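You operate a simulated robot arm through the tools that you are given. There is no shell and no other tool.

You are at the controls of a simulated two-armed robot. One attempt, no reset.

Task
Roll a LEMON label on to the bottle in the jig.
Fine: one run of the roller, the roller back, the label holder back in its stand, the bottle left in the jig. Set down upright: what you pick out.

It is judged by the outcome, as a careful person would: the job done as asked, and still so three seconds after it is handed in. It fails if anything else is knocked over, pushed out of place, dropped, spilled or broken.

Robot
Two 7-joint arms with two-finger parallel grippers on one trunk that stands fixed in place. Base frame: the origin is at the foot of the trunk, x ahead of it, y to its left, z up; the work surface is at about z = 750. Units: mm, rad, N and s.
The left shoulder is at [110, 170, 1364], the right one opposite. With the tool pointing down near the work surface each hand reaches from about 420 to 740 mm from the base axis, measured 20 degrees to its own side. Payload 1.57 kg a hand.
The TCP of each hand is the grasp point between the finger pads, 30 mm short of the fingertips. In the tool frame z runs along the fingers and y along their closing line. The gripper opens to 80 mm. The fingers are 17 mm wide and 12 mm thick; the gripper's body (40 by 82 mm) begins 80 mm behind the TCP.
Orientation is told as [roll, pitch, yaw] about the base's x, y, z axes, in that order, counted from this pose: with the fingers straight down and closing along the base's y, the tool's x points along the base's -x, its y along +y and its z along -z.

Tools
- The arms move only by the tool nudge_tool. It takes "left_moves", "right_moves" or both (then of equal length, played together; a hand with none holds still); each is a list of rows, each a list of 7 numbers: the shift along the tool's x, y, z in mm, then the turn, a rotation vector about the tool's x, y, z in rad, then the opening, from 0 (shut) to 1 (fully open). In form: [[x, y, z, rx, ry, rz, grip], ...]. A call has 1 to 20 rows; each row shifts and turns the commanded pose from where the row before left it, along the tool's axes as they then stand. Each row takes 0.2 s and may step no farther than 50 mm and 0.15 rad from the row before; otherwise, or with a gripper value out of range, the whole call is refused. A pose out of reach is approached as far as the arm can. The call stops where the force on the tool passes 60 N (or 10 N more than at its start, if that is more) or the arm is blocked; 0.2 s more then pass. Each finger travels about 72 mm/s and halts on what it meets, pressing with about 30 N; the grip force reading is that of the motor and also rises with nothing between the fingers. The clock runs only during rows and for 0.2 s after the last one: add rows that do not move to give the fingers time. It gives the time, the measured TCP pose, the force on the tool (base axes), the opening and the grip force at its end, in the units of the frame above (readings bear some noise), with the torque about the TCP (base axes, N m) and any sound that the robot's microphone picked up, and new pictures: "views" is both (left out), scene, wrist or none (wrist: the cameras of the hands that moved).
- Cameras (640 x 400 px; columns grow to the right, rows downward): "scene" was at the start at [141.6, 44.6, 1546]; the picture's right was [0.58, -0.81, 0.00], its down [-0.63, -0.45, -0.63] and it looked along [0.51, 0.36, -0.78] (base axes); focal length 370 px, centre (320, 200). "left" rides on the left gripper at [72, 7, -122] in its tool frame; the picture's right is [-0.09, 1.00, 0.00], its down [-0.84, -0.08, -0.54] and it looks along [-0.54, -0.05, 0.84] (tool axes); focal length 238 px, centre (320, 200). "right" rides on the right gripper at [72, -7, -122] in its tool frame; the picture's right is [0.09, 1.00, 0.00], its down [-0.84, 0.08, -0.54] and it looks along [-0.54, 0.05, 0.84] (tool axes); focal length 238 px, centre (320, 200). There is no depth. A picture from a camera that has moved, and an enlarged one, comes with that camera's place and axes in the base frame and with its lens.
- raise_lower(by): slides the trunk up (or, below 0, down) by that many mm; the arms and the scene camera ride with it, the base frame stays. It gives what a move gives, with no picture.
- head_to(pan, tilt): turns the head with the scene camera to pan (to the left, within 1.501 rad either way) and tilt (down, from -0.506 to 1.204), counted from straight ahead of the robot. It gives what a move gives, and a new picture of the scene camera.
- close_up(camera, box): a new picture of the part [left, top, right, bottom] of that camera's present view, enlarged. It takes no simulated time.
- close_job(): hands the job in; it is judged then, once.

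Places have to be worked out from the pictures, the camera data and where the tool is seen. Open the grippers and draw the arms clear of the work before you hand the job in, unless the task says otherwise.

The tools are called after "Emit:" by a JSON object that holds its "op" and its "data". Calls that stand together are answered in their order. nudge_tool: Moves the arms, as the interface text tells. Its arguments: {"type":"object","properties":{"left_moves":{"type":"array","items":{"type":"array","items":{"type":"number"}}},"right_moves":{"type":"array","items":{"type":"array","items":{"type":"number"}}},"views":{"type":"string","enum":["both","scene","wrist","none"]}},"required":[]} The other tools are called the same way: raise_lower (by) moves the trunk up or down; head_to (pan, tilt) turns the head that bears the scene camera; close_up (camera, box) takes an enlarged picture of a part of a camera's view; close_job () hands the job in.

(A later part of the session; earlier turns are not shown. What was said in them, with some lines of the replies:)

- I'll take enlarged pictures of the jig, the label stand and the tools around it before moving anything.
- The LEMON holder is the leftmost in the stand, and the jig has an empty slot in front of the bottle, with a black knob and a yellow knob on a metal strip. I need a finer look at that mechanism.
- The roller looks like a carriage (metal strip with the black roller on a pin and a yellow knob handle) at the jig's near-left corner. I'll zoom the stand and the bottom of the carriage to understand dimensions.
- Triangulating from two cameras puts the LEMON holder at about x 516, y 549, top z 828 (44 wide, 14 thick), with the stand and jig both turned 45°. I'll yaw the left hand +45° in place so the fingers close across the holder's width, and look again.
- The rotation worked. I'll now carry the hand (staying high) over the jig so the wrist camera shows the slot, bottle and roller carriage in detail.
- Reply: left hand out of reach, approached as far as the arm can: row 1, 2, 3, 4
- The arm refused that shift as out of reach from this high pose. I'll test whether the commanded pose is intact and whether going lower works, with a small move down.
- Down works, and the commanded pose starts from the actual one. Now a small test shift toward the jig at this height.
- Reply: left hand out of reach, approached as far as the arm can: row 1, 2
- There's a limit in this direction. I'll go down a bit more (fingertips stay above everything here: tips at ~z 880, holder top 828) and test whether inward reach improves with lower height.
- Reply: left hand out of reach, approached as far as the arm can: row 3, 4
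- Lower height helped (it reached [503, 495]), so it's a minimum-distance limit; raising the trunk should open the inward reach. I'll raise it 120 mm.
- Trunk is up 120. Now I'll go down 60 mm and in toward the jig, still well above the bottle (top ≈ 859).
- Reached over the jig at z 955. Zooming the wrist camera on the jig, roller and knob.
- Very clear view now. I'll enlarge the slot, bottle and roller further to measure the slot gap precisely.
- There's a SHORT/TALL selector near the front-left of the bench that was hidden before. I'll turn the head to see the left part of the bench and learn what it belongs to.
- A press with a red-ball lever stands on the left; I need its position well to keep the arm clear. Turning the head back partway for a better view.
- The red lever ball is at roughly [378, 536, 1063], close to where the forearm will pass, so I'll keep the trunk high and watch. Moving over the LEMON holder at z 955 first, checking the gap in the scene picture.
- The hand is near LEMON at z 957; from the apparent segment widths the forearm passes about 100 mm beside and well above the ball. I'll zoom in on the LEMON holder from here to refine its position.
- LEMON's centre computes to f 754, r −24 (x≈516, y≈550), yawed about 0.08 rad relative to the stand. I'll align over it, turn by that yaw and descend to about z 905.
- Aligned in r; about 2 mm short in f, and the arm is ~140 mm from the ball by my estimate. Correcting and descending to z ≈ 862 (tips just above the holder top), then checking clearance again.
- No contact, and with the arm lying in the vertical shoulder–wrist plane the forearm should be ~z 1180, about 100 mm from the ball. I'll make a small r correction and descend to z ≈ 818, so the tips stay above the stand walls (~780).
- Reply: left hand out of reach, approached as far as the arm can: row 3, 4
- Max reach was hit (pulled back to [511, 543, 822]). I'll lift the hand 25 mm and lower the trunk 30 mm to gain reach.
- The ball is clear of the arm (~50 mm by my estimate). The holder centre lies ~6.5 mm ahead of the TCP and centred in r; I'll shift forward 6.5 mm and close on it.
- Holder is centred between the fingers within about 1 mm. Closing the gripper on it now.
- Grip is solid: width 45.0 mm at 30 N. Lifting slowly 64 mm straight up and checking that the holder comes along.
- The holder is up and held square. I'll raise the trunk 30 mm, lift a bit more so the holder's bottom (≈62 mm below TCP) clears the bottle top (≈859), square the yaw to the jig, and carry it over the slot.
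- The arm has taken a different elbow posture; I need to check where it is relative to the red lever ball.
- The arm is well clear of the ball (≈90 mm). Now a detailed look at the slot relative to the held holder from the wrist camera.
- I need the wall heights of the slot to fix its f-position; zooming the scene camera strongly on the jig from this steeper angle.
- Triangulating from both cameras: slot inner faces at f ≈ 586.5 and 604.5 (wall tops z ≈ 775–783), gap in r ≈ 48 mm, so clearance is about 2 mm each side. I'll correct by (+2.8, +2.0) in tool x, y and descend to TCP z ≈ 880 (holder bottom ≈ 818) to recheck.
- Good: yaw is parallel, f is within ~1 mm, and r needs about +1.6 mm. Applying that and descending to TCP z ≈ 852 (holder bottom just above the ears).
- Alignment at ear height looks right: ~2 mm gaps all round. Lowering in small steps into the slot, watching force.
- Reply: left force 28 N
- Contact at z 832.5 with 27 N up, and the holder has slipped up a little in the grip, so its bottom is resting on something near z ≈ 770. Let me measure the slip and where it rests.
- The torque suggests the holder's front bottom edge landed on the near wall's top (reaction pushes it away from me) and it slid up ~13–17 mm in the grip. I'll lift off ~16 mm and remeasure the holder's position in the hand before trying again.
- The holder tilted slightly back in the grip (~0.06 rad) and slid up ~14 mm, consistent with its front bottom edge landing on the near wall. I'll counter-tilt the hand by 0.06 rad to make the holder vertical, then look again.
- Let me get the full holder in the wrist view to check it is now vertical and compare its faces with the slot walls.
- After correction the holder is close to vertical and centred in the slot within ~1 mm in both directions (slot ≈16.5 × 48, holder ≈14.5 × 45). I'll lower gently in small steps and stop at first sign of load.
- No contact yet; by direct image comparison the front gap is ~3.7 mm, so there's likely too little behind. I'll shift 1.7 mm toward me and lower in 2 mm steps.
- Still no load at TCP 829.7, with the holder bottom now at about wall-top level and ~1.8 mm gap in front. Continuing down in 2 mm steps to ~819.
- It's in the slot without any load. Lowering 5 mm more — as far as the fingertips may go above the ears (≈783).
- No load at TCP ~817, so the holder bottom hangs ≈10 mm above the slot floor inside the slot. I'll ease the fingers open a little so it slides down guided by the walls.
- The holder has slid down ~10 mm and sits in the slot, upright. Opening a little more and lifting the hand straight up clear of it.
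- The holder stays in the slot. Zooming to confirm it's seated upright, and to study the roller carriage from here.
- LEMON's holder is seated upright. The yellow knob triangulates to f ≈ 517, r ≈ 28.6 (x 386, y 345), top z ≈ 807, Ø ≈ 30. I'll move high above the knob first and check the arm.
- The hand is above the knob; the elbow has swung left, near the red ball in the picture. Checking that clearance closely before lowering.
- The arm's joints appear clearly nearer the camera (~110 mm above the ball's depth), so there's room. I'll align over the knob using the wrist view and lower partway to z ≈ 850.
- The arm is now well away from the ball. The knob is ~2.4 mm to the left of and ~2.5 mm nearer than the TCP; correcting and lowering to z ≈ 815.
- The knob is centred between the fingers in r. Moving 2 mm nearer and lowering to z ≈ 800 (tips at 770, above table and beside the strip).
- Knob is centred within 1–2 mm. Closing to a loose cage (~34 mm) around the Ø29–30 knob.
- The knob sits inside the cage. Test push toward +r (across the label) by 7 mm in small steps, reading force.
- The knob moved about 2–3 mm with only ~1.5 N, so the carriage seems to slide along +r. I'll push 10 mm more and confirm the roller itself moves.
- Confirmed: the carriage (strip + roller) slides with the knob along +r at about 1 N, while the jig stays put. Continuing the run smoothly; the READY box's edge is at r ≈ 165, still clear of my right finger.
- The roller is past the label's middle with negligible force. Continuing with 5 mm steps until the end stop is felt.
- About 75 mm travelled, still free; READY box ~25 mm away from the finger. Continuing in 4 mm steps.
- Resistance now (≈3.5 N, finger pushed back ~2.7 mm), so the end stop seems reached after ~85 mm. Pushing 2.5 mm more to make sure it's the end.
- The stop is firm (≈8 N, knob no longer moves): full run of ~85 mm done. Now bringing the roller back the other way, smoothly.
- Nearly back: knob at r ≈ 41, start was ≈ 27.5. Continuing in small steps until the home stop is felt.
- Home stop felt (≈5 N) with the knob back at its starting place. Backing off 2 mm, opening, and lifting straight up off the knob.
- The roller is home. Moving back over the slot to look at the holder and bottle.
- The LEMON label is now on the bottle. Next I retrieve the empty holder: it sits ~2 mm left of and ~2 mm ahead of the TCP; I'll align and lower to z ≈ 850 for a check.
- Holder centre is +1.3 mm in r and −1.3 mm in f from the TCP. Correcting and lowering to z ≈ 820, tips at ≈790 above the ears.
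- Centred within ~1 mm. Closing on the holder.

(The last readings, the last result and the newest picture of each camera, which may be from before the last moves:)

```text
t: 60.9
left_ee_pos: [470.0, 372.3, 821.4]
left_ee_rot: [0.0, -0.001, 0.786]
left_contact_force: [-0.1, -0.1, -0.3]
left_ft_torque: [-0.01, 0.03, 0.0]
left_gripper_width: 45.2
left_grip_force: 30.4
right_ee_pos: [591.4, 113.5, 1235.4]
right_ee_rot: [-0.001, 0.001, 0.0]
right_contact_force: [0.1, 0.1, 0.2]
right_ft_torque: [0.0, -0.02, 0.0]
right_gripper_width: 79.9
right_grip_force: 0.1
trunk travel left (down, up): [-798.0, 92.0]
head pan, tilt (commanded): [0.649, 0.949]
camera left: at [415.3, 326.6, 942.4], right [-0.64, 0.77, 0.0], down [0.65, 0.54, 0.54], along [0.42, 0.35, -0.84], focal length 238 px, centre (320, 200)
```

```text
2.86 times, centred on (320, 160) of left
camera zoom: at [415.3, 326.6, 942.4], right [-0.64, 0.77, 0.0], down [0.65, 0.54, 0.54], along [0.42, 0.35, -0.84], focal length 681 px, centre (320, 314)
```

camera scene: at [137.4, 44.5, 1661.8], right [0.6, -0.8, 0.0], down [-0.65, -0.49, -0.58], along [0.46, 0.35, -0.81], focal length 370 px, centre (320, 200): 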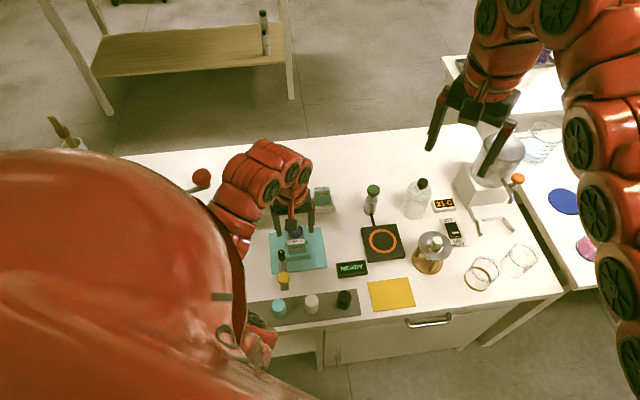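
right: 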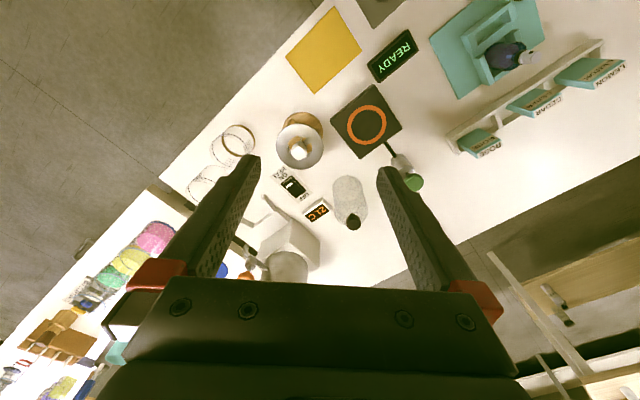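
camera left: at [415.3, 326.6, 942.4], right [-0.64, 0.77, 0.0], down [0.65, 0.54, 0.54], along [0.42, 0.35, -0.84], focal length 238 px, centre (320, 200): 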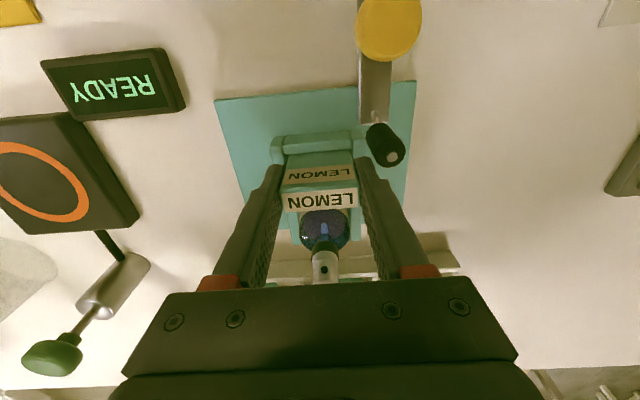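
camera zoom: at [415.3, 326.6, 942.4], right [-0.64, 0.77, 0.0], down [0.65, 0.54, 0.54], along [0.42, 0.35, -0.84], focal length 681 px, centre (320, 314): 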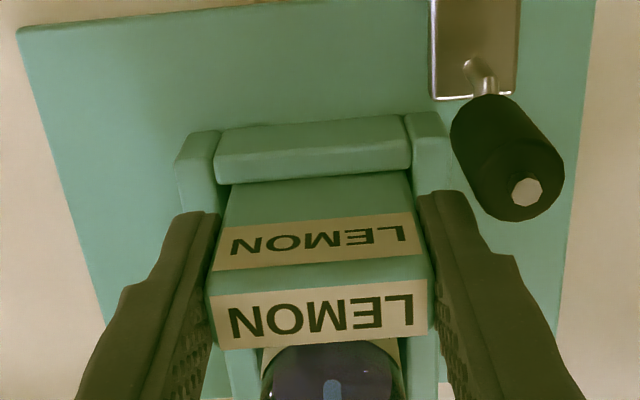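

Gripped (45.2 mm, 30 N). Lifting straight up slowly, checking for drag on the jig.

Emit:
{"op": "nudge_tool", "data": {"left_moves": [[0, 0, -4, 0, 0, 0, 0.4], [0, 0, -6, 0, 0, 0, 0.4], [0, 0, -8, 0, 0, 0, 0.4], [0, 0, -8, 0, 0, 0, 0.4], [0, 0, -8, 0, 0, 0, 0.4], [0, 0, 0, 0, 0, 0, 0.4]], "views": "wrist"}}

Emit:
{"op": "close_up", "data": {"camera": "left", "box": [250, 90, 390, 230]}}

```text
t: 62.3
left_ee_pos: [470.1, 372.6, 854.4]
left_ee_rot: [0.001, 0.001, 0.789]
left_contact_force: [-0.3, -0.4, -1.0]
left_ft_torque: [-0.01, -0.02, -0.02]
left_gripper_width: 45.2
left_grip_force: 29.7
right_ee_pos: [592.5, 113.1, 1234.5]
right_ee_rot: [0.001, -0.001, -0.002]
right_contact_force: [-0.7, -0.1, -0.8]
right_ft_torque: [0.03, 0.04, -0.02]
right_gripper_width: 79.9
right_grip_force: 0.1
trunk travel left (down, up): [-798.0, 92.0]
head pan, tilt (commanded): [0.649, 0.949]
camera left: at [415.3, 326.8, 976.0], right [-0.64, 0.77, 0.0], down [0.65, 0.54, 0.54], along [0.42, 0.35, -0.84], focal length 238 px, centre (320, 200)
```

left: 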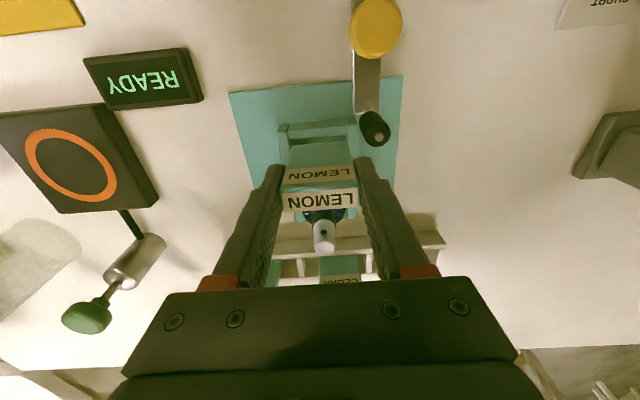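

```text
2.86 times, centred on (320, 160) of left
camera zoom: at [415.3, 326.8, 976.0], right [-0.64, 0.77, 0.0], down [0.65, 0.54, 0.54], along [0.42, 0.35, -0.84], focal length 681 px, centre (320, 314)
```

zoom: 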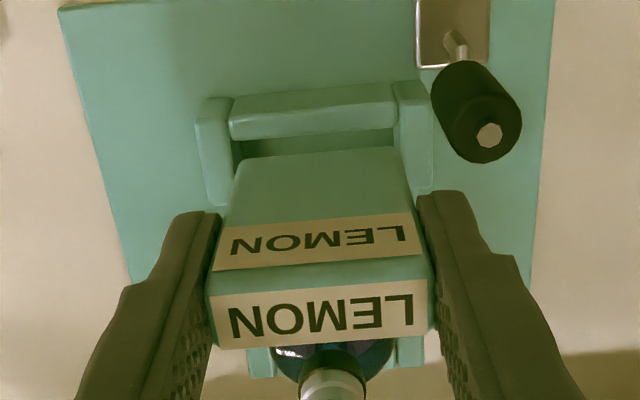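

The holder came out cleanly. Raising to z ≈ 955 (bottom ≈ 893, above the bottle) and turning the head to watch the lever ball during transfer.

Emit:
{"op": "nudge_tool", "data": {"left_moves": [[0, 0, -20, 0, 0, 0, 0.4], [0, 0, -20, 0, 0, 0, 0.4], [0, 0, -20, 0, 0, 0, 0.4], [0, 0, -20, 0, 0, 0, 0.4], [0, 0, -20, 0, 0, 0, 0.4], [0, 0, 0, 0, 0, 0, 0.4]], "views": "none"}}

Emit:
{"op": "head_to", "data": {"pan": 0.75, "tilt": 0.75}}

Emit:
{"op": "close_up", "data": {"camera": "scene", "box": [150, 170, 370, 350]}}

```text
t: 63.7
left_ee_pos: [472.0, 372.7, 956.0]
left_ee_rot: [0.001, 0.002, 0.79]
left_contact_force: [0.1, -0.3, -1.1]
left_ft_torque: [0.02, -0.01, -0.02]
left_gripper_width: 45.3
left_grip_force: 29.7
right_ee_pos: [591.4, 112.5, 1235.5]
right_ee_rot: [-0.001, 0.001, -0.001]
right_contact_force: [1.3, -0.6, 0.8]
right_ft_torque: [0.04, 0.02, -0.02]
right_gripper_width: 79.8
right_grip_force: 0.1
trunk travel left (down, up): [-798.0, 92.0]
head pan, tilt (commanded): [0.649, 0.949]
```

```text
t: 64.4
left_ee_pos: [471.8, 372.6, 955.7]
left_ee_rot: [0.002, -0.002, 0.787]
left_contact_force: [-0.4, -0.4, 0.2]
left_ft_torque: [-0.01, 0.03, 0.0]
left_gripper_width: 45.1
left_grip_force: 29.7
right_ee_pos: [592.6, 113.4, 1233.7]
right_ee_rot: [0.001, 0.001, -0.001]
right_contact_force: [-0.6, 0.8, -0.9]
right_ft_torque: [0.01, 0.04, -0.01]
right_gripper_width: 80.1
right_grip_force: 0.1
trunk travel left (down, up): [-798.0, 92.0]
head pan, tilt (commanded): [0.75, 0.75]
camera scene: at [140.6, 56.9, 1677.2], right [0.68, -0.73, 0.0], down [-0.5, -0.47, -0.73], along [0.53, 0.5, -0.68], focal length 370 px, centre (320, 200)
```

scene: 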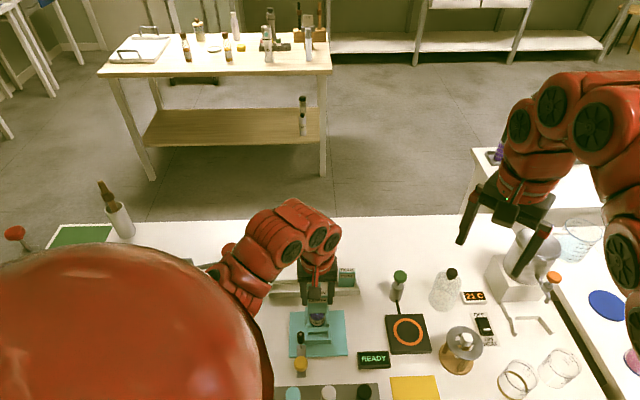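

```text
2.22 times, centred on (260, 260) of scene
camera zoom: at [140.6, 56.9, 1677.2], right [0.68, -0.73, 0.0], down [-0.5, -0.47, -0.73], along [0.53, 0.5, -0.68], focal length 821 px, centre (453, 67)
```

zoom: 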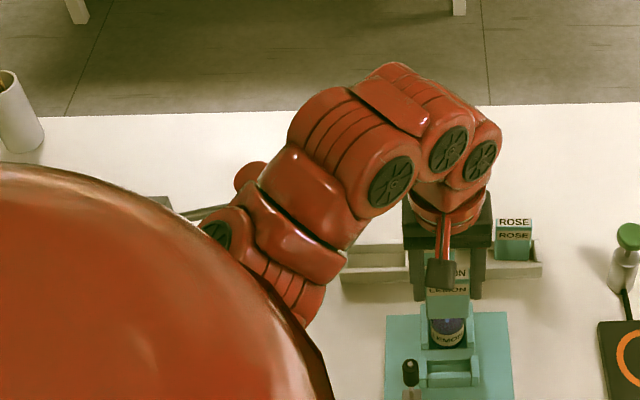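

Same arm posture as on the outward path. Moving the first half toward the stand and checking.

Emit:
{"op": "nudge_tool", "data": {"left_moves": [[-26, 15, 0, 0, 0, 0, 0.4], [-26, 15, 0, 0, 0, 0, 0.4], [-26, 16, 0, 0, 0, 0, 0.4], [0, 0, 0, 0, 0, 0, 0.4]], "views": "scene"}}

Emit:
{"op": "close_up", "data": {"camera": "scene", "box": [150, 140, 370, 320]}}

```text
t: 65.4
left_ee_pos: [494.9, 461.0, 953.1]
left_ee_rot: [-0.001, 0.001, 0.787]
left_contact_force: [-1.3, -0.3, -0.9]
left_ft_torque: [0.0, -0.01, -0.01]
left_gripper_width: 45.2
left_grip_force: 30.1
right_ee_pos: [592.1, 113.6, 1234.1]
right_ee_rot: [0.0, 0.001, 0.001]
right_contact_force: [-0.1, 0.1, 0.0]
right_ft_torque: [-0.01, 0.01, 0.0]
right_gripper_width: 80.1
right_grip_force: 0.0
trunk travel left (down, up): [-798.0, 92.0]
head pan, tilt (commanded): [0.75, 0.75]
camera scene: at [140.3, 56.8, 1677.3], right [0.68, -0.73, 0.0], down [-0.5, -0.47, -0.73], along [0.53, 0.5, -0.68], focal length 370 px, centre (320, 200)
```

scene: 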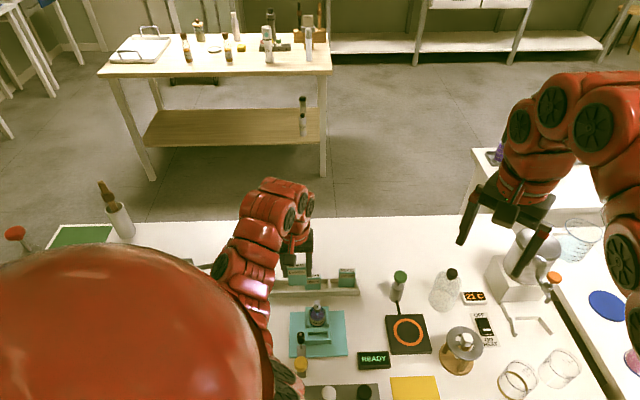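

```text
2.22 times, centred on (260, 230) of scene
camera zoom: at [140.3, 56.8, 1677.3], right [0.68, -0.73, 0.0], down [-0.5, -0.47, -0.73], along [0.53, 0.5, -0.68], focal length 821 px, centre (453, 133)
```

zoom: 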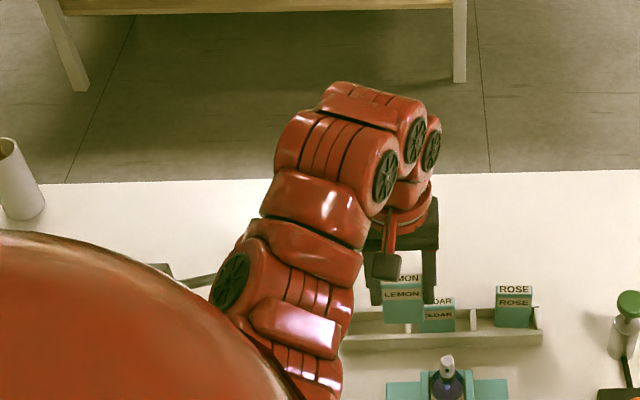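

Forearm passes well above and in front of the ball (≈190 mm). Continuing to above the LEMON cell.

Emit:
{"op": "nudge_tool", "data": {"left_moves": [[-26, 15, 0, 0, 0, 0, 0.4], [-26, 15, 0, 0, 0, 0, 0.4], [-24, 15.5, 0, 0, 0, 0, 0.4], [0, 0, 0, 0, 0, 0, 0.4]]}}

Emit:
{"op": "close_up", "data": {"camera": "scene", "box": [150, 140, 370, 320]}}

Emit:
{"op": "close_up", "data": {"camera": "left", "box": [250, 80, 390, 220]}}

```text
t: 66.4
left_ee_pos: [514.6, 546.7, 955.0]
left_ee_rot: [-0.001, 0.001, 0.789]
left_contact_force: [-0.2, -0.1, -0.3]
left_ft_torque: [-0.01, -0.02, -0.05]
left_gripper_width: 45.2
left_grip_force: 29.8
right_ee_pos: [591.8, 113.0, 1234.6]
right_ee_rot: [0.0, 0.001, 0.0]
right_contact_force: [0.2, 0.6, 1.2]
right_ft_torque: [-0.04, 0.0, -0.02]
right_gripper_width: 79.6
right_grip_force: 0.1
trunk travel left (down, up): [-798.0, 92.0]
head pan, tilt (commanded): [0.75, 0.75]
camera scene: at [140.3, 56.7, 1677.3], right [0.68, -0.73, 0.0], down [-0.5, -0.47, -0.73], along [0.53, 0.5, -0.68], focal length 370 px, centre (320, 200)
camera left: at [458.7, 500.5, 1076.0], right [-0.64, 0.77, 0.0], down [0.65, 0.54, 0.54], along [0.42, 0.35, -0.84], focal length 238 px, centre (320, 200)
```

scene: 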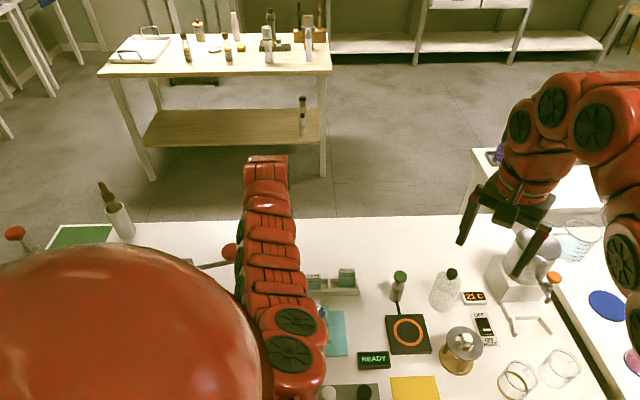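
left: 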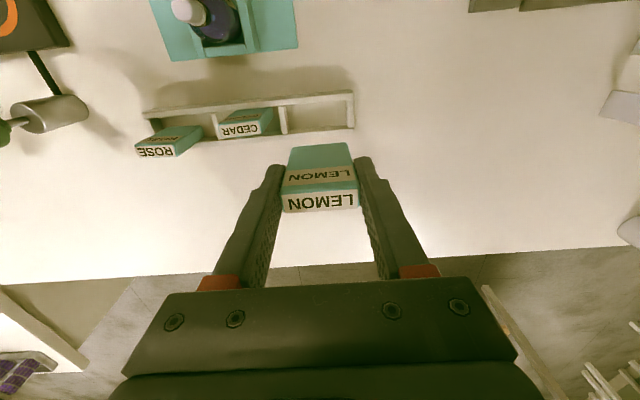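

```text
2.22 times, centred on (260, 230) of scene
camera zoom: at [140.3, 56.7, 1677.3], right [0.68, -0.73, 0.0], down [-0.5, -0.47, -0.73], along [0.53, 0.5, -0.68], focal length 821 px, centre (453, 133)
```

zoom: 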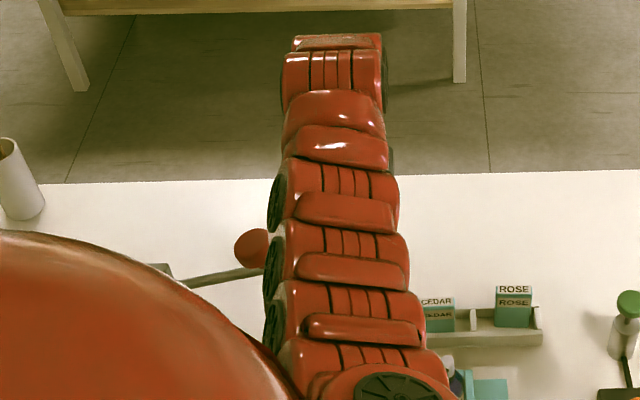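

```text
2.86 times, centred on (320, 150) of left
camera zoom: at [458.7, 500.5, 1076.0], right [-0.64, 0.77, 0.0], down [0.65, 0.54, 0.54], along [0.42, 0.35, -0.84], focal length 681 px, centre (320, 343)
```

zoom: 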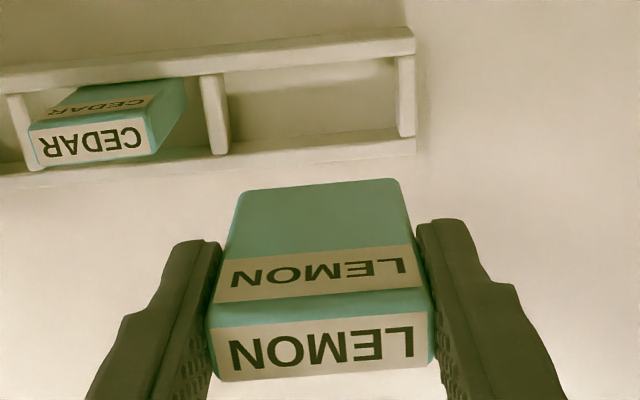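

Above the LEMON cell at f 750, r −23, with the arm clear of the ball. Lowering the hand to ~880, then the trunk by 30 mm for reach.

Emit:
{"op": "nudge_tool", "data": {"left_moves": [[0, 0, 19, 0, 0, 0, 0.4], [0, 0, 19, 0, 0, 0, 0.4], [0, 0, 19, 0, 0, 0, 0.4], [0, 0, 18, 0, 0, 0, 0.4], [0, 0, 0, 0, 0, 0, 0.4]], "views": "none"}}

Emit:
{"op": "raise_lower", "data": {"by": -30}}

Emit:
{"op": "close_up", "data": {"camera": "left", "box": [240, 80, 400, 220]}}

Emit:
{"op": "close_up", "data": {"camera": "scene", "box": [150, 140, 370, 320]}}

```text
t: 67.6
left_ee_pos: [512.9, 543.7, 879.5]
left_ee_rot: [0.001, -0.001, 0.786]
left_contact_force: [0.1, 0.6, -0.4]
left_ft_torque: [-0.01, -0.01, -0.01]
left_gripper_width: 45.1
left_grip_force: 30.1
right_ee_pos: [591.8, 113.3, 1235.3]
right_ee_rot: [0.001, 0.0, -0.002]
right_contact_force: [0.2, -0.5, -0.5]
right_ft_torque: [0.01, -0.04, 0.0]
right_gripper_width: 80.1
right_grip_force: 0.0
trunk travel left (down, up): [-798.0, 92.0]
head pan, tilt (commanded): [0.75, 0.75]
```

```text
t: 68.4
left_ee_pos: [512.5, 545.0, 849.7]
left_ee_rot: [0.0, 0.0, 0.787]
left_contact_force: [0.0, 0.7, -0.8]
left_ft_torque: [0.02, 0.01, -0.03]
left_gripper_width: 45.3
left_grip_force: 30.5
right_ee_pos: [590.0, 113.0, 1205.6]
right_ee_rot: [0.0, 0.0, 0.0]
right_contact_force: [-0.6, 0.4, -0.8]
right_ft_torque: [0.03, 0.01, -0.01]
right_gripper_width: 79.9
right_grip_force: 0.1
trunk travel left (down, up): [-768.0, 122.0]
head pan, tilt (commanded): [0.75, 0.75]
```

```text
2.86 times, centred on (320, 150) of left
camera zoom: at [458.7, 498.4, 971.1], right [-0.64, 0.77, 0.0], down [0.65, 0.54, 0.54], along [0.42, 0.35, -0.84], focal length 681 px, centre (320, 343)
```

zoom: 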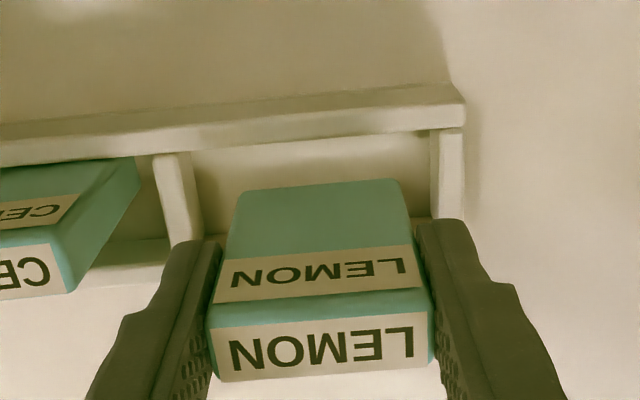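

```text
2.22 times, centred on (260, 230) of scene
camera zoom: at [140.1, 56.9, 1647.3], right [0.68, -0.73, 0.0], down [-0.5, -0.47, -0.73], along [0.53, 0.5, -0.68], focal length 821 px, centre (453, 133)
```

zoom: 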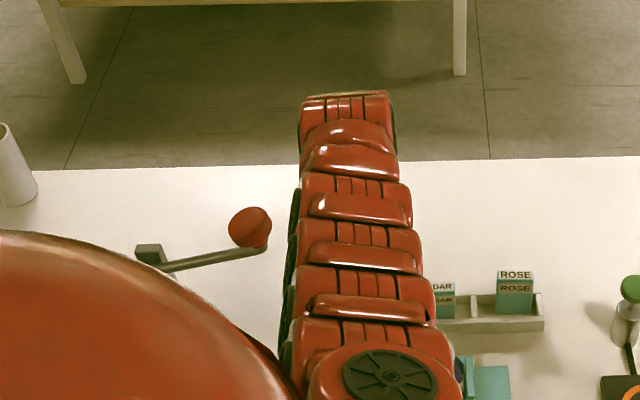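

Arm clear, and the holder is over the cell with ~10 mm margin to the front wall. Lowering into the cell, last part slowly.

Emit:
{"op": "nudge_tool", "data": {"left_moves": [[0, 0, 7, 0, 0, 0, 0.4], [0, 0, 7, 0, 0, 0, 0.4], [0, 0, 6, 0, 0, 0, 0.4], [0, 0, 4, 0, 0, 0, 0.4], [0, 0, 2, 0, 0, 0, 0.4], [0, 0, 0, 0, 0, 0, 0.4]], "views": "wrist"}}

Emit:
{"op": "close_up", "data": {"camera": "left", "box": [240, 80, 400, 220]}}

```text
t: 69.8
left_ee_pos: [514.4, 544.9, 823.5]
left_ee_rot: [0.0, 0.0, 0.789]
left_contact_force: [-0.7, -0.7, -0.8]
left_ft_torque: [0.01, -0.04, 0.01]
left_gripper_width: 45.3
left_grip_force: 30.1
right_ee_pos: [592.4, 113.6, 1205.0]
right_ee_rot: [-0.001, -0.001, 0.0]
right_contact_force: [-0.7, -0.4, -0.2]
right_ft_torque: [-0.01, 0.01, 0.02]
right_gripper_width: 80.0
right_grip_force: 0.1
trunk travel left (down, up): [-768.0, 122.0]
head pan, tilt (commanded): [0.75, 0.75]
camera left: at [459.3, 498.5, 945.3], right [-0.64, 0.77, 0.0], down [0.65, 0.54, 0.54], along [0.42, 0.35, -0.84], focal length 238 px, centre (320, 200)
```

left: 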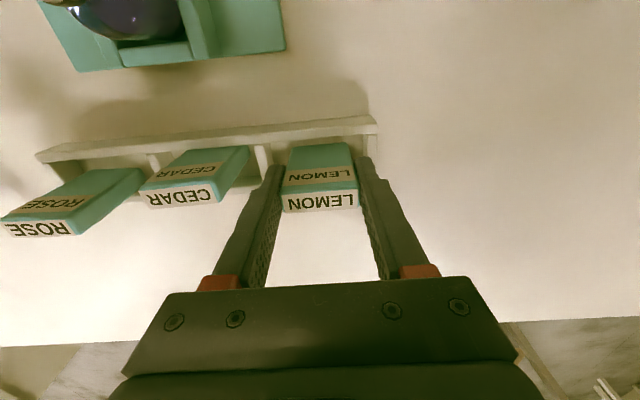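

```text
2.86 times, centred on (320, 150) of left
camera zoom: at [459.3, 498.5, 945.3], right [-0.64, 0.77, 0.0], down [0.65, 0.54, 0.54], along [0.42, 0.35, -0.84], focal length 681 px, centre (320, 343)
```

zoom: 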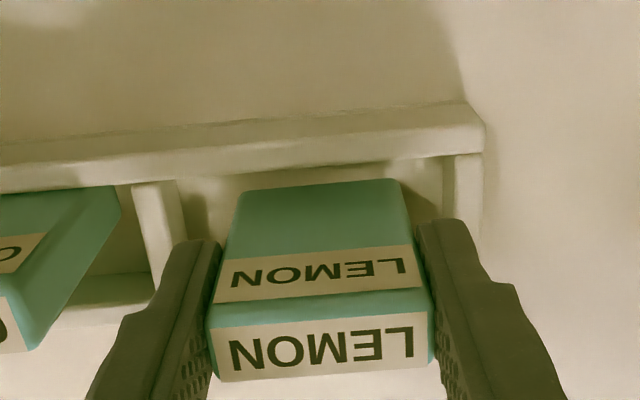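

No contact yet at 823.5; expected floor contact near TCP 820. Lowering by 1 mm steps.

Emit:
{"op": "nudge_tool", "data": {"left_moves": [[0, 0, 1, 0, 0, 0, 0.4], [0, 0, 1, 0, 0, 0, 0.4], [0, 0, 1, 0, 0, 0, 0.4], [0, 0, 0, 0, 0, 0, 0.4]], "views": "none"}}

```text
t: 70.8
left_ee_pos: [514.2, 544.1, 821.1]
left_ee_rot: [0.0, 0.0, 0.788]
left_contact_force: [-0.4, 0.1, -1.1]
left_ft_torque: [-0.01, 0.0, -0.01]
left_gripper_width: 45.0
left_grip_force: 30.0
right_ee_pos: [591.9, 113.2, 1204.3]
right_ee_rot: [0.001, -0.001, -0.001]
right_contact_force: [-0.1, -0.6, -0.1]
right_ft_torque: [0.0, -0.04, 0.02]
right_gripper_width: 80.0
right_grip_force: 0.0
trunk travel left (down, up): [-768.0, 122.0]
head pan, tilt (commanded): [0.75, 0.75]
```

Still free at 821. Two more 1 mm steps.

Emit:
{"op": "nudge_tool", "data": {"left_moves": [[0, 0, 1, 0, 0, 0, 0.4], [0, 0, 1, 0, 0, 0, 0.4], [0, 0, 0, 0, 0, 0, 0.4]], "views": "wrist"}}

Emit:
{"op": "close_up", "data": {"camera": "left", "box": [240, 80, 400, 220]}}

```text
t: 71.6
left_ee_pos: [513.9, 543.4, 819.4]
left_ee_rot: [-0.001, -0.001, 0.789]
left_contact_force: [-1.0, 0.0, 6.9]
left_ft_torque: [0.04, 0.01, 0.02]
left_gripper_width: 45.2
left_grip_force: 30.0
right_ee_pos: [592.7, 112.4, 1206.2]
right_ee_rot: [0.001, 0.0, 0.0]
right_contact_force: [-1.0, 0.3, -0.2]
right_ft_torque: [0.0, 0.0, -0.02]
right_gripper_width: 80.0
right_grip_force: 0.1
trunk travel left (down, up): [-768.0, 122.0]
head pan, tilt (commanded): [0.75, 0.75]
camera left: at [459.0, 498.1, 941.1], right [-0.64, 0.77, 0.0], down [0.64, 0.54, 0.54], along [0.42, 0.35, -0.84], focal length 238 px, centre (320, 200)
```

left: 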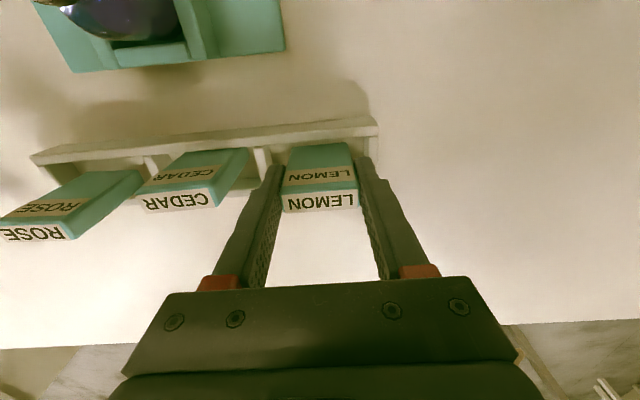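

```text
2.86 times, centred on (320, 150) of left
camera zoom: at [459.0, 498.1, 941.1], right [-0.64, 0.77, 0.0], down [0.64, 0.54, 0.54], along [0.42, 0.35, -0.84], focal length 681 px, centre (320, 343)
```

zoom: 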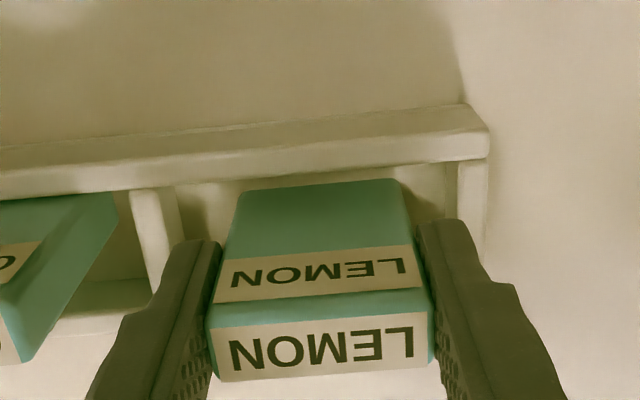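

Floor contact (7 N up) at TCP 819.4, the same height as at pickup. Opening gently to release.

Emit:
{"op": "nudge_tool", "data": {"left_moves": [[0, 0, -0.5, 0, 0, 0, 0.55], [0, 0, 0, 0, 0, 0, 0.6], [0, 0, 0, 0, 0, 0, 0.7], [0, 0, 0, 0, 0, 0, 0.76], [0, 0, 0, 0, 0, 0, 0.76]], "views": "wrist"}}

Emit:
{"op": "close_up", "data": {"camera": "left", "box": [240, 80, 400, 220]}}

```text
t: 72.8
left_ee_pos: [512.6, 544.0, 819.1]
left_ee_rot: [0.0, 0.0, 0.787]
left_contact_force: [0.3, 0.8, -0.6]
left_ft_torque: [-0.03, 0.03, 0.03]
left_gripper_width: 60.7
left_grip_force: 0.0
right_ee_pos: [589.7, 113.2, 1204.5]
right_ee_rot: [0.0, 0.0, -0.001]
right_contact_force: [0.0, 0.0, -0.3]
right_ft_torque: [0.0, 0.0, 0.01]
right_gripper_width: 79.9
right_grip_force: 0.0
trunk travel left (down, up): [-768.0, 122.0]
head pan, tilt (commanded): [0.75, 0.75]
camera left: at [458.9, 498.4, 940.9], right [-0.64, 0.77, 0.0], down [0.65, 0.54, 0.54], along [0.42, 0.35, -0.84], focal length 238 px, centre (320, 200)
```

left: 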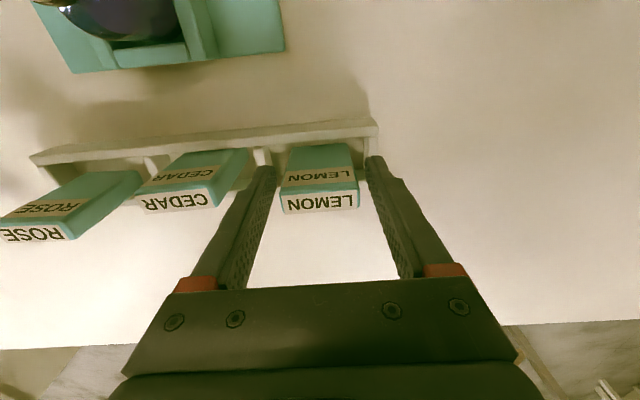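

```text
2.86 times, centred on (320, 150) of left
camera zoom: at [458.9, 498.4, 940.9], right [-0.64, 0.77, 0.0], down [0.65, 0.54, 0.54], along [0.42, 0.35, -0.84], focal length 681 px, centre (320, 343)
```

zoom: 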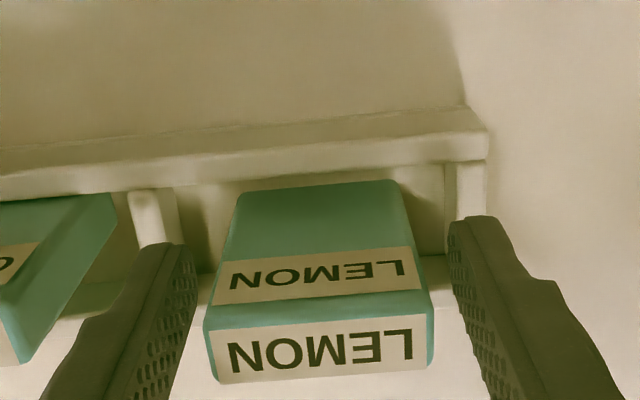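

The holder stands upright and unmoved, with the fingers clear on both sides. Lifting the hand straight up.

Emit:
{"op": "nudge_tool", "data": {"left_moves": [[0, 0, -10, 0, 0, 0, 0.76], [0, 0, -15, 0, 0, 0, 0.76], [0, 0, -20, 0, 0, 0, 0.76], [0, 0, -25, 0, 0, 0, 0.76], [0, 0, -25, 0, 0, 0, 0.76], [0, 0, -25, 0, 0, 0, 0.76], [0, 0, 0, 0, 0, 0, 0.76]]}}

Emit:
{"op": "close_up", "data": {"camera": "left", "box": [130, 60, 380, 200]}}

Emit:
{"op": "close_up", "data": {"camera": "scene", "box": [200, 180, 380, 340]}}

```text
t: 74.4
left_ee_pos: [514.9, 544.1, 937.5]
left_ee_rot: [0.0, 0.001, 0.787]
left_contact_force: [0.6, 0.6, 0.8]
left_ft_torque: [-0.01, 0.0, -0.01]
left_gripper_width: 60.9
left_grip_force: 0.0
right_ee_pos: [591.5, 113.8, 1204.2]
right_ee_rot: [-0.001, 0.001, 0.0]
right_contact_force: [0.2, -0.2, 1.1]
right_ft_torque: [-0.01, 0.01, 0.0]
right_gripper_width: 79.7
right_grip_force: 0.1
trunk travel left (down, up): [-768.0, 122.0]
head pan, tilt (commanded): [0.75, 0.75]
camera scene: at [140.7, 57.2, 1647.2], right [0.68, -0.73, 0.0], down [-0.5, -0.47, -0.73], along [0.53, 0.5, -0.68], focal length 370 px, centre (320, 200)
camera left: at [459.4, 498.5, 1059.4], right [-0.64, 0.77, 0.0], down [0.65, 0.54, 0.54], along [0.41, 0.35, -0.84], focal length 238 px, centre (320, 200)
```

scene: 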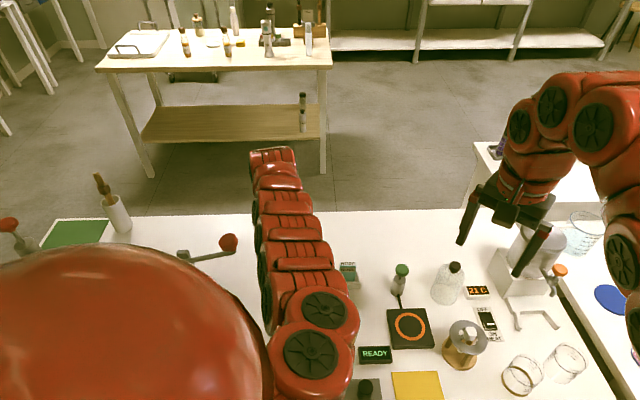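
left: 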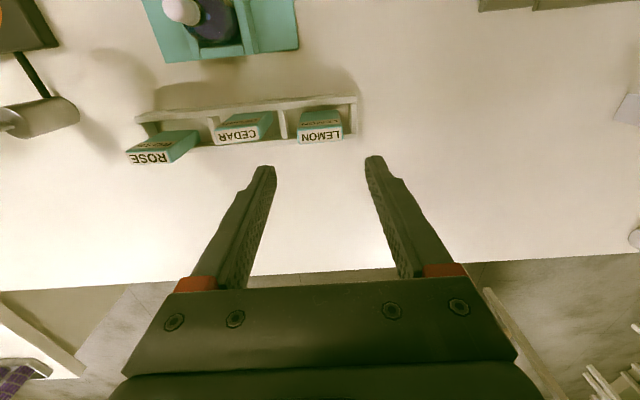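

```text
2.56 times, centred on (255, 130) of left
camera zoom: at [459.4, 498.5, 1059.4], right [-0.64, 0.77, 0.0], down [0.65, 0.54, 0.54], along [0.41, 0.35, -0.84], focal length 610 px, centre (486, 379)
```

zoom: 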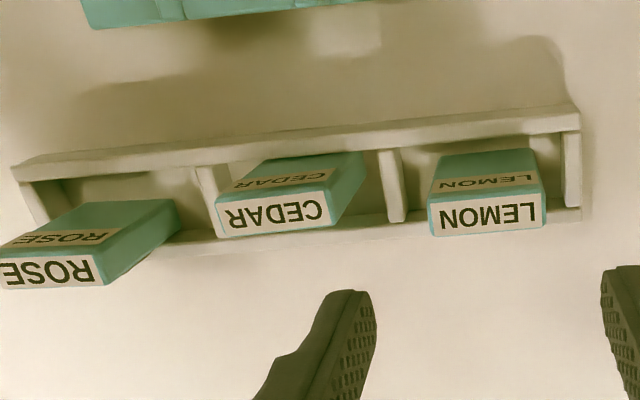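

```text
2.50 times, centred on (290, 260) of scene
camera zoom: at [140.7, 57.2, 1647.2], right [0.68, -0.73, 0.0], down [-0.5, -0.47, -0.73], along [0.53, 0.5, -0.68], focal length 924 px, centre (395, 50)
```

zoom: 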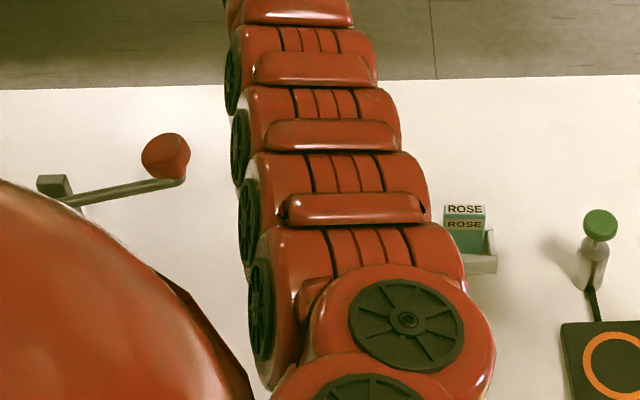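

All three holders stand in their cells. Now I open the hand fully, raise the trunk to draw the arm clear, and look over the whole result.

Emit:
{"op": "nudge_tool", "data": {"left_moves": [[0, 0, -15, 0, 0, 0, 1], [0, 0, -15, 0, 0, 0, 1], [0, 0, 0, 0, 0, 0, 1]], "views": "none"}}

Emit:
{"op": "raise_lower", "data": {"by": 60}}

Emit:
{"op": "head_to", "data": {"pan": 0.5, "tilt": 0.95}}

```text
t: 75.2
left_ee_pos: [514.4, 544.3, 968.5]
left_ee_rot: [0.0, 0.002, 0.789]
left_contact_force: [0.1, 0.3, 0.5]
left_ft_torque: [0.02, -0.01, 0.02]
left_gripper_width: 79.9
left_grip_force: 0.0
right_ee_pos: [591.2, 113.7, 1204.8]
right_ee_rot: [0.001, 0.001, 0.001]
right_contact_force: [0.4, 0.2, 0.2]
right_ft_torque: [0.04, -0.02, 0.0]
right_gripper_width: 80.0
right_grip_force: 0.1
trunk travel left (down, up): [-768.0, 122.0]
head pan, tilt (commanded): [0.75, 0.75]
```

```text
t: 76.2
left_ee_pos: [515.3, 543.8, 1028.8]
left_ee_rot: [-0.002, 0.001, 0.788]
left_contact_force: [0.4, -0.2, 0.3]
left_ft_torque: [-0.03, -0.06, 0.01]
left_gripper_width: 80.2
left_grip_force: 0.1
right_ee_pos: [591.6, 113.3, 1264.8]
right_ee_rot: [0.001, -0.001, 0.001]
right_contact_force: [0.2, -0.8, 0.5]
right_ft_torque: [0.0, 0.04, -0.04]
right_gripper_width: 79.9
right_grip_force: 0.0
trunk travel left (down, up): [-828.0, 62.0]
head pan, tilt (commanded): [0.75, 0.75]
```

```text
t: 77.0
left_ee_pos: [513.3, 544.2, 1030.0]
left_ee_rot: [0.0, 0.0, 0.789]
left_contact_force: [0.3, -0.4, 0.0]
left_ft_torque: [0.03, 0.0, -0.02]
left_gripper_width: 79.9
left_grip_force: 0.0
right_ee_pos: [592.7, 111.7, 1264.3]
right_ee_rot: [0.0, 0.001, 0.001]
right_contact_force: [-0.1, 0.3, 0.0]
right_ft_torque: [0.0, 0.01, 0.02]
right_gripper_width: 80.1
right_grip_force: 0.1
trunk travel left (down, up): [-828.0, 62.0]
head pan, tilt (commanded): [0.499, 0.949]
camera scene: at [143.8, 35.3, 1691.8], right [0.48, -0.88, 0.0], down [-0.71, -0.39, -0.58], along [0.51, 0.28, -0.81], focal length 370 px, centre (320, 200)
```

scene: 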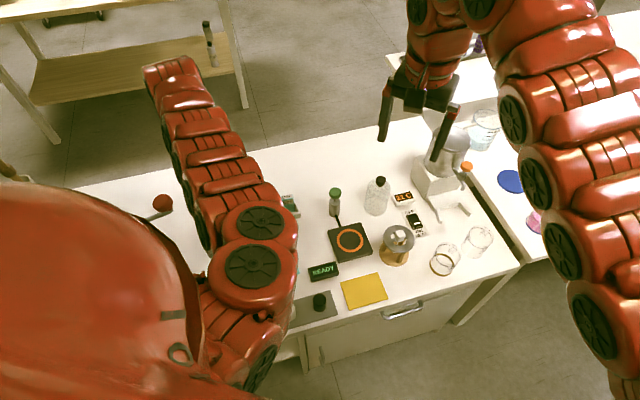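

The arm hides the jig from the head camera; the right wrist camera should see it from where it is.

Emit:
{"op": "close_up", "data": {"camera": "right", "box": [380, 0, 640, 200]}}

Emit:
{"op": "close_up", "data": {"camera": "right", "box": [440, 20, 560, 120]}}

Emit:
{"op": "close_up", "data": {"camera": "left", "box": [100, 0, 400, 190]}}

```text
2.00 times, centred on (510, 100) of right
camera zoom: at [519.4, 107.0, 1386.1], right [-0.09, 1.0, 0.0], down [0.84, 0.08, 0.54], along [0.54, 0.05, -0.84], focal length 477 px, centre (-60, 400)
```

zoom: 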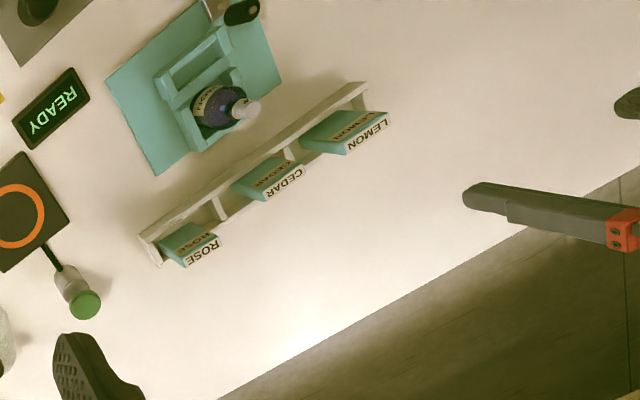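

```text
4.00 times, centred on (500, 70) of right
camera zoom: at [519.4, 107.0, 1386.1], right [-0.09, 1.0, 0.0], down [0.84, 0.08, 0.54], along [0.54, 0.05, -0.84], focal length 953 px, centre (-400, 720)
```

zoom: 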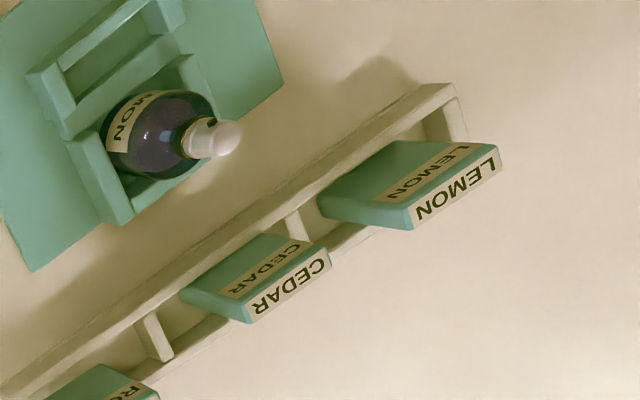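

```text
2.11 times, centred on (250, 95) of left
camera zoom: at [459.7, 498.8, 1149.6], right [-0.64, 0.77, 0.0], down [0.65, 0.54, 0.54], along [0.42, 0.35, -0.84], focal length 502 px, centre (467, 421)
```

zoom: 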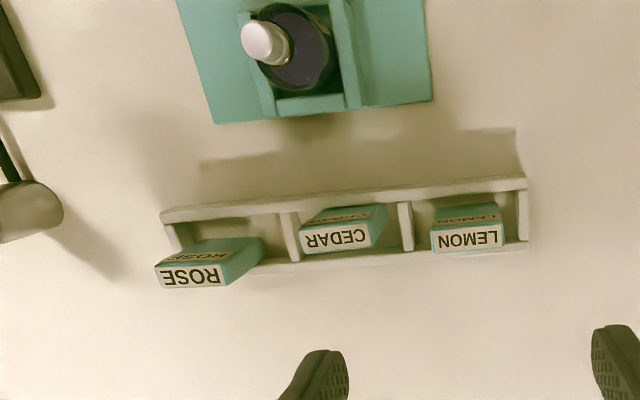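

The bottle stands in the jig wearing a LEMON label, the roller is home, all three holders are upright in their stand, and both hands are open and well above the work. Handing the job in.

Emit:
{"op": "close_job", "data": {}}

```text
The job is handed in.
```

The bottle in the jig now has a LEMON label on it, and I've handed the job in.

- **Roller:** it made one full run across the label, about 85 mm to the far stop, then went back to its home stop.
- **Holder:** the LEMON holder is upright in its own cell in the stand, next to CEDAR and ROSE.
- **Bottle:** it is still in the jig. The wrist camera showed the label on it after the run.
- **Arms:** both grippers are open, and both hands are well above the bench.

On my first try at putting the holder into the jig slot, it caught on the front wall with about 27 N. It slid up roughly 14 mm in the grip, so I lifted it off, realigned and lowered it again. When I released it, it slid about the last 10 mm down into the slot between the walls. I saw no sign of the jig or anything else being moved.
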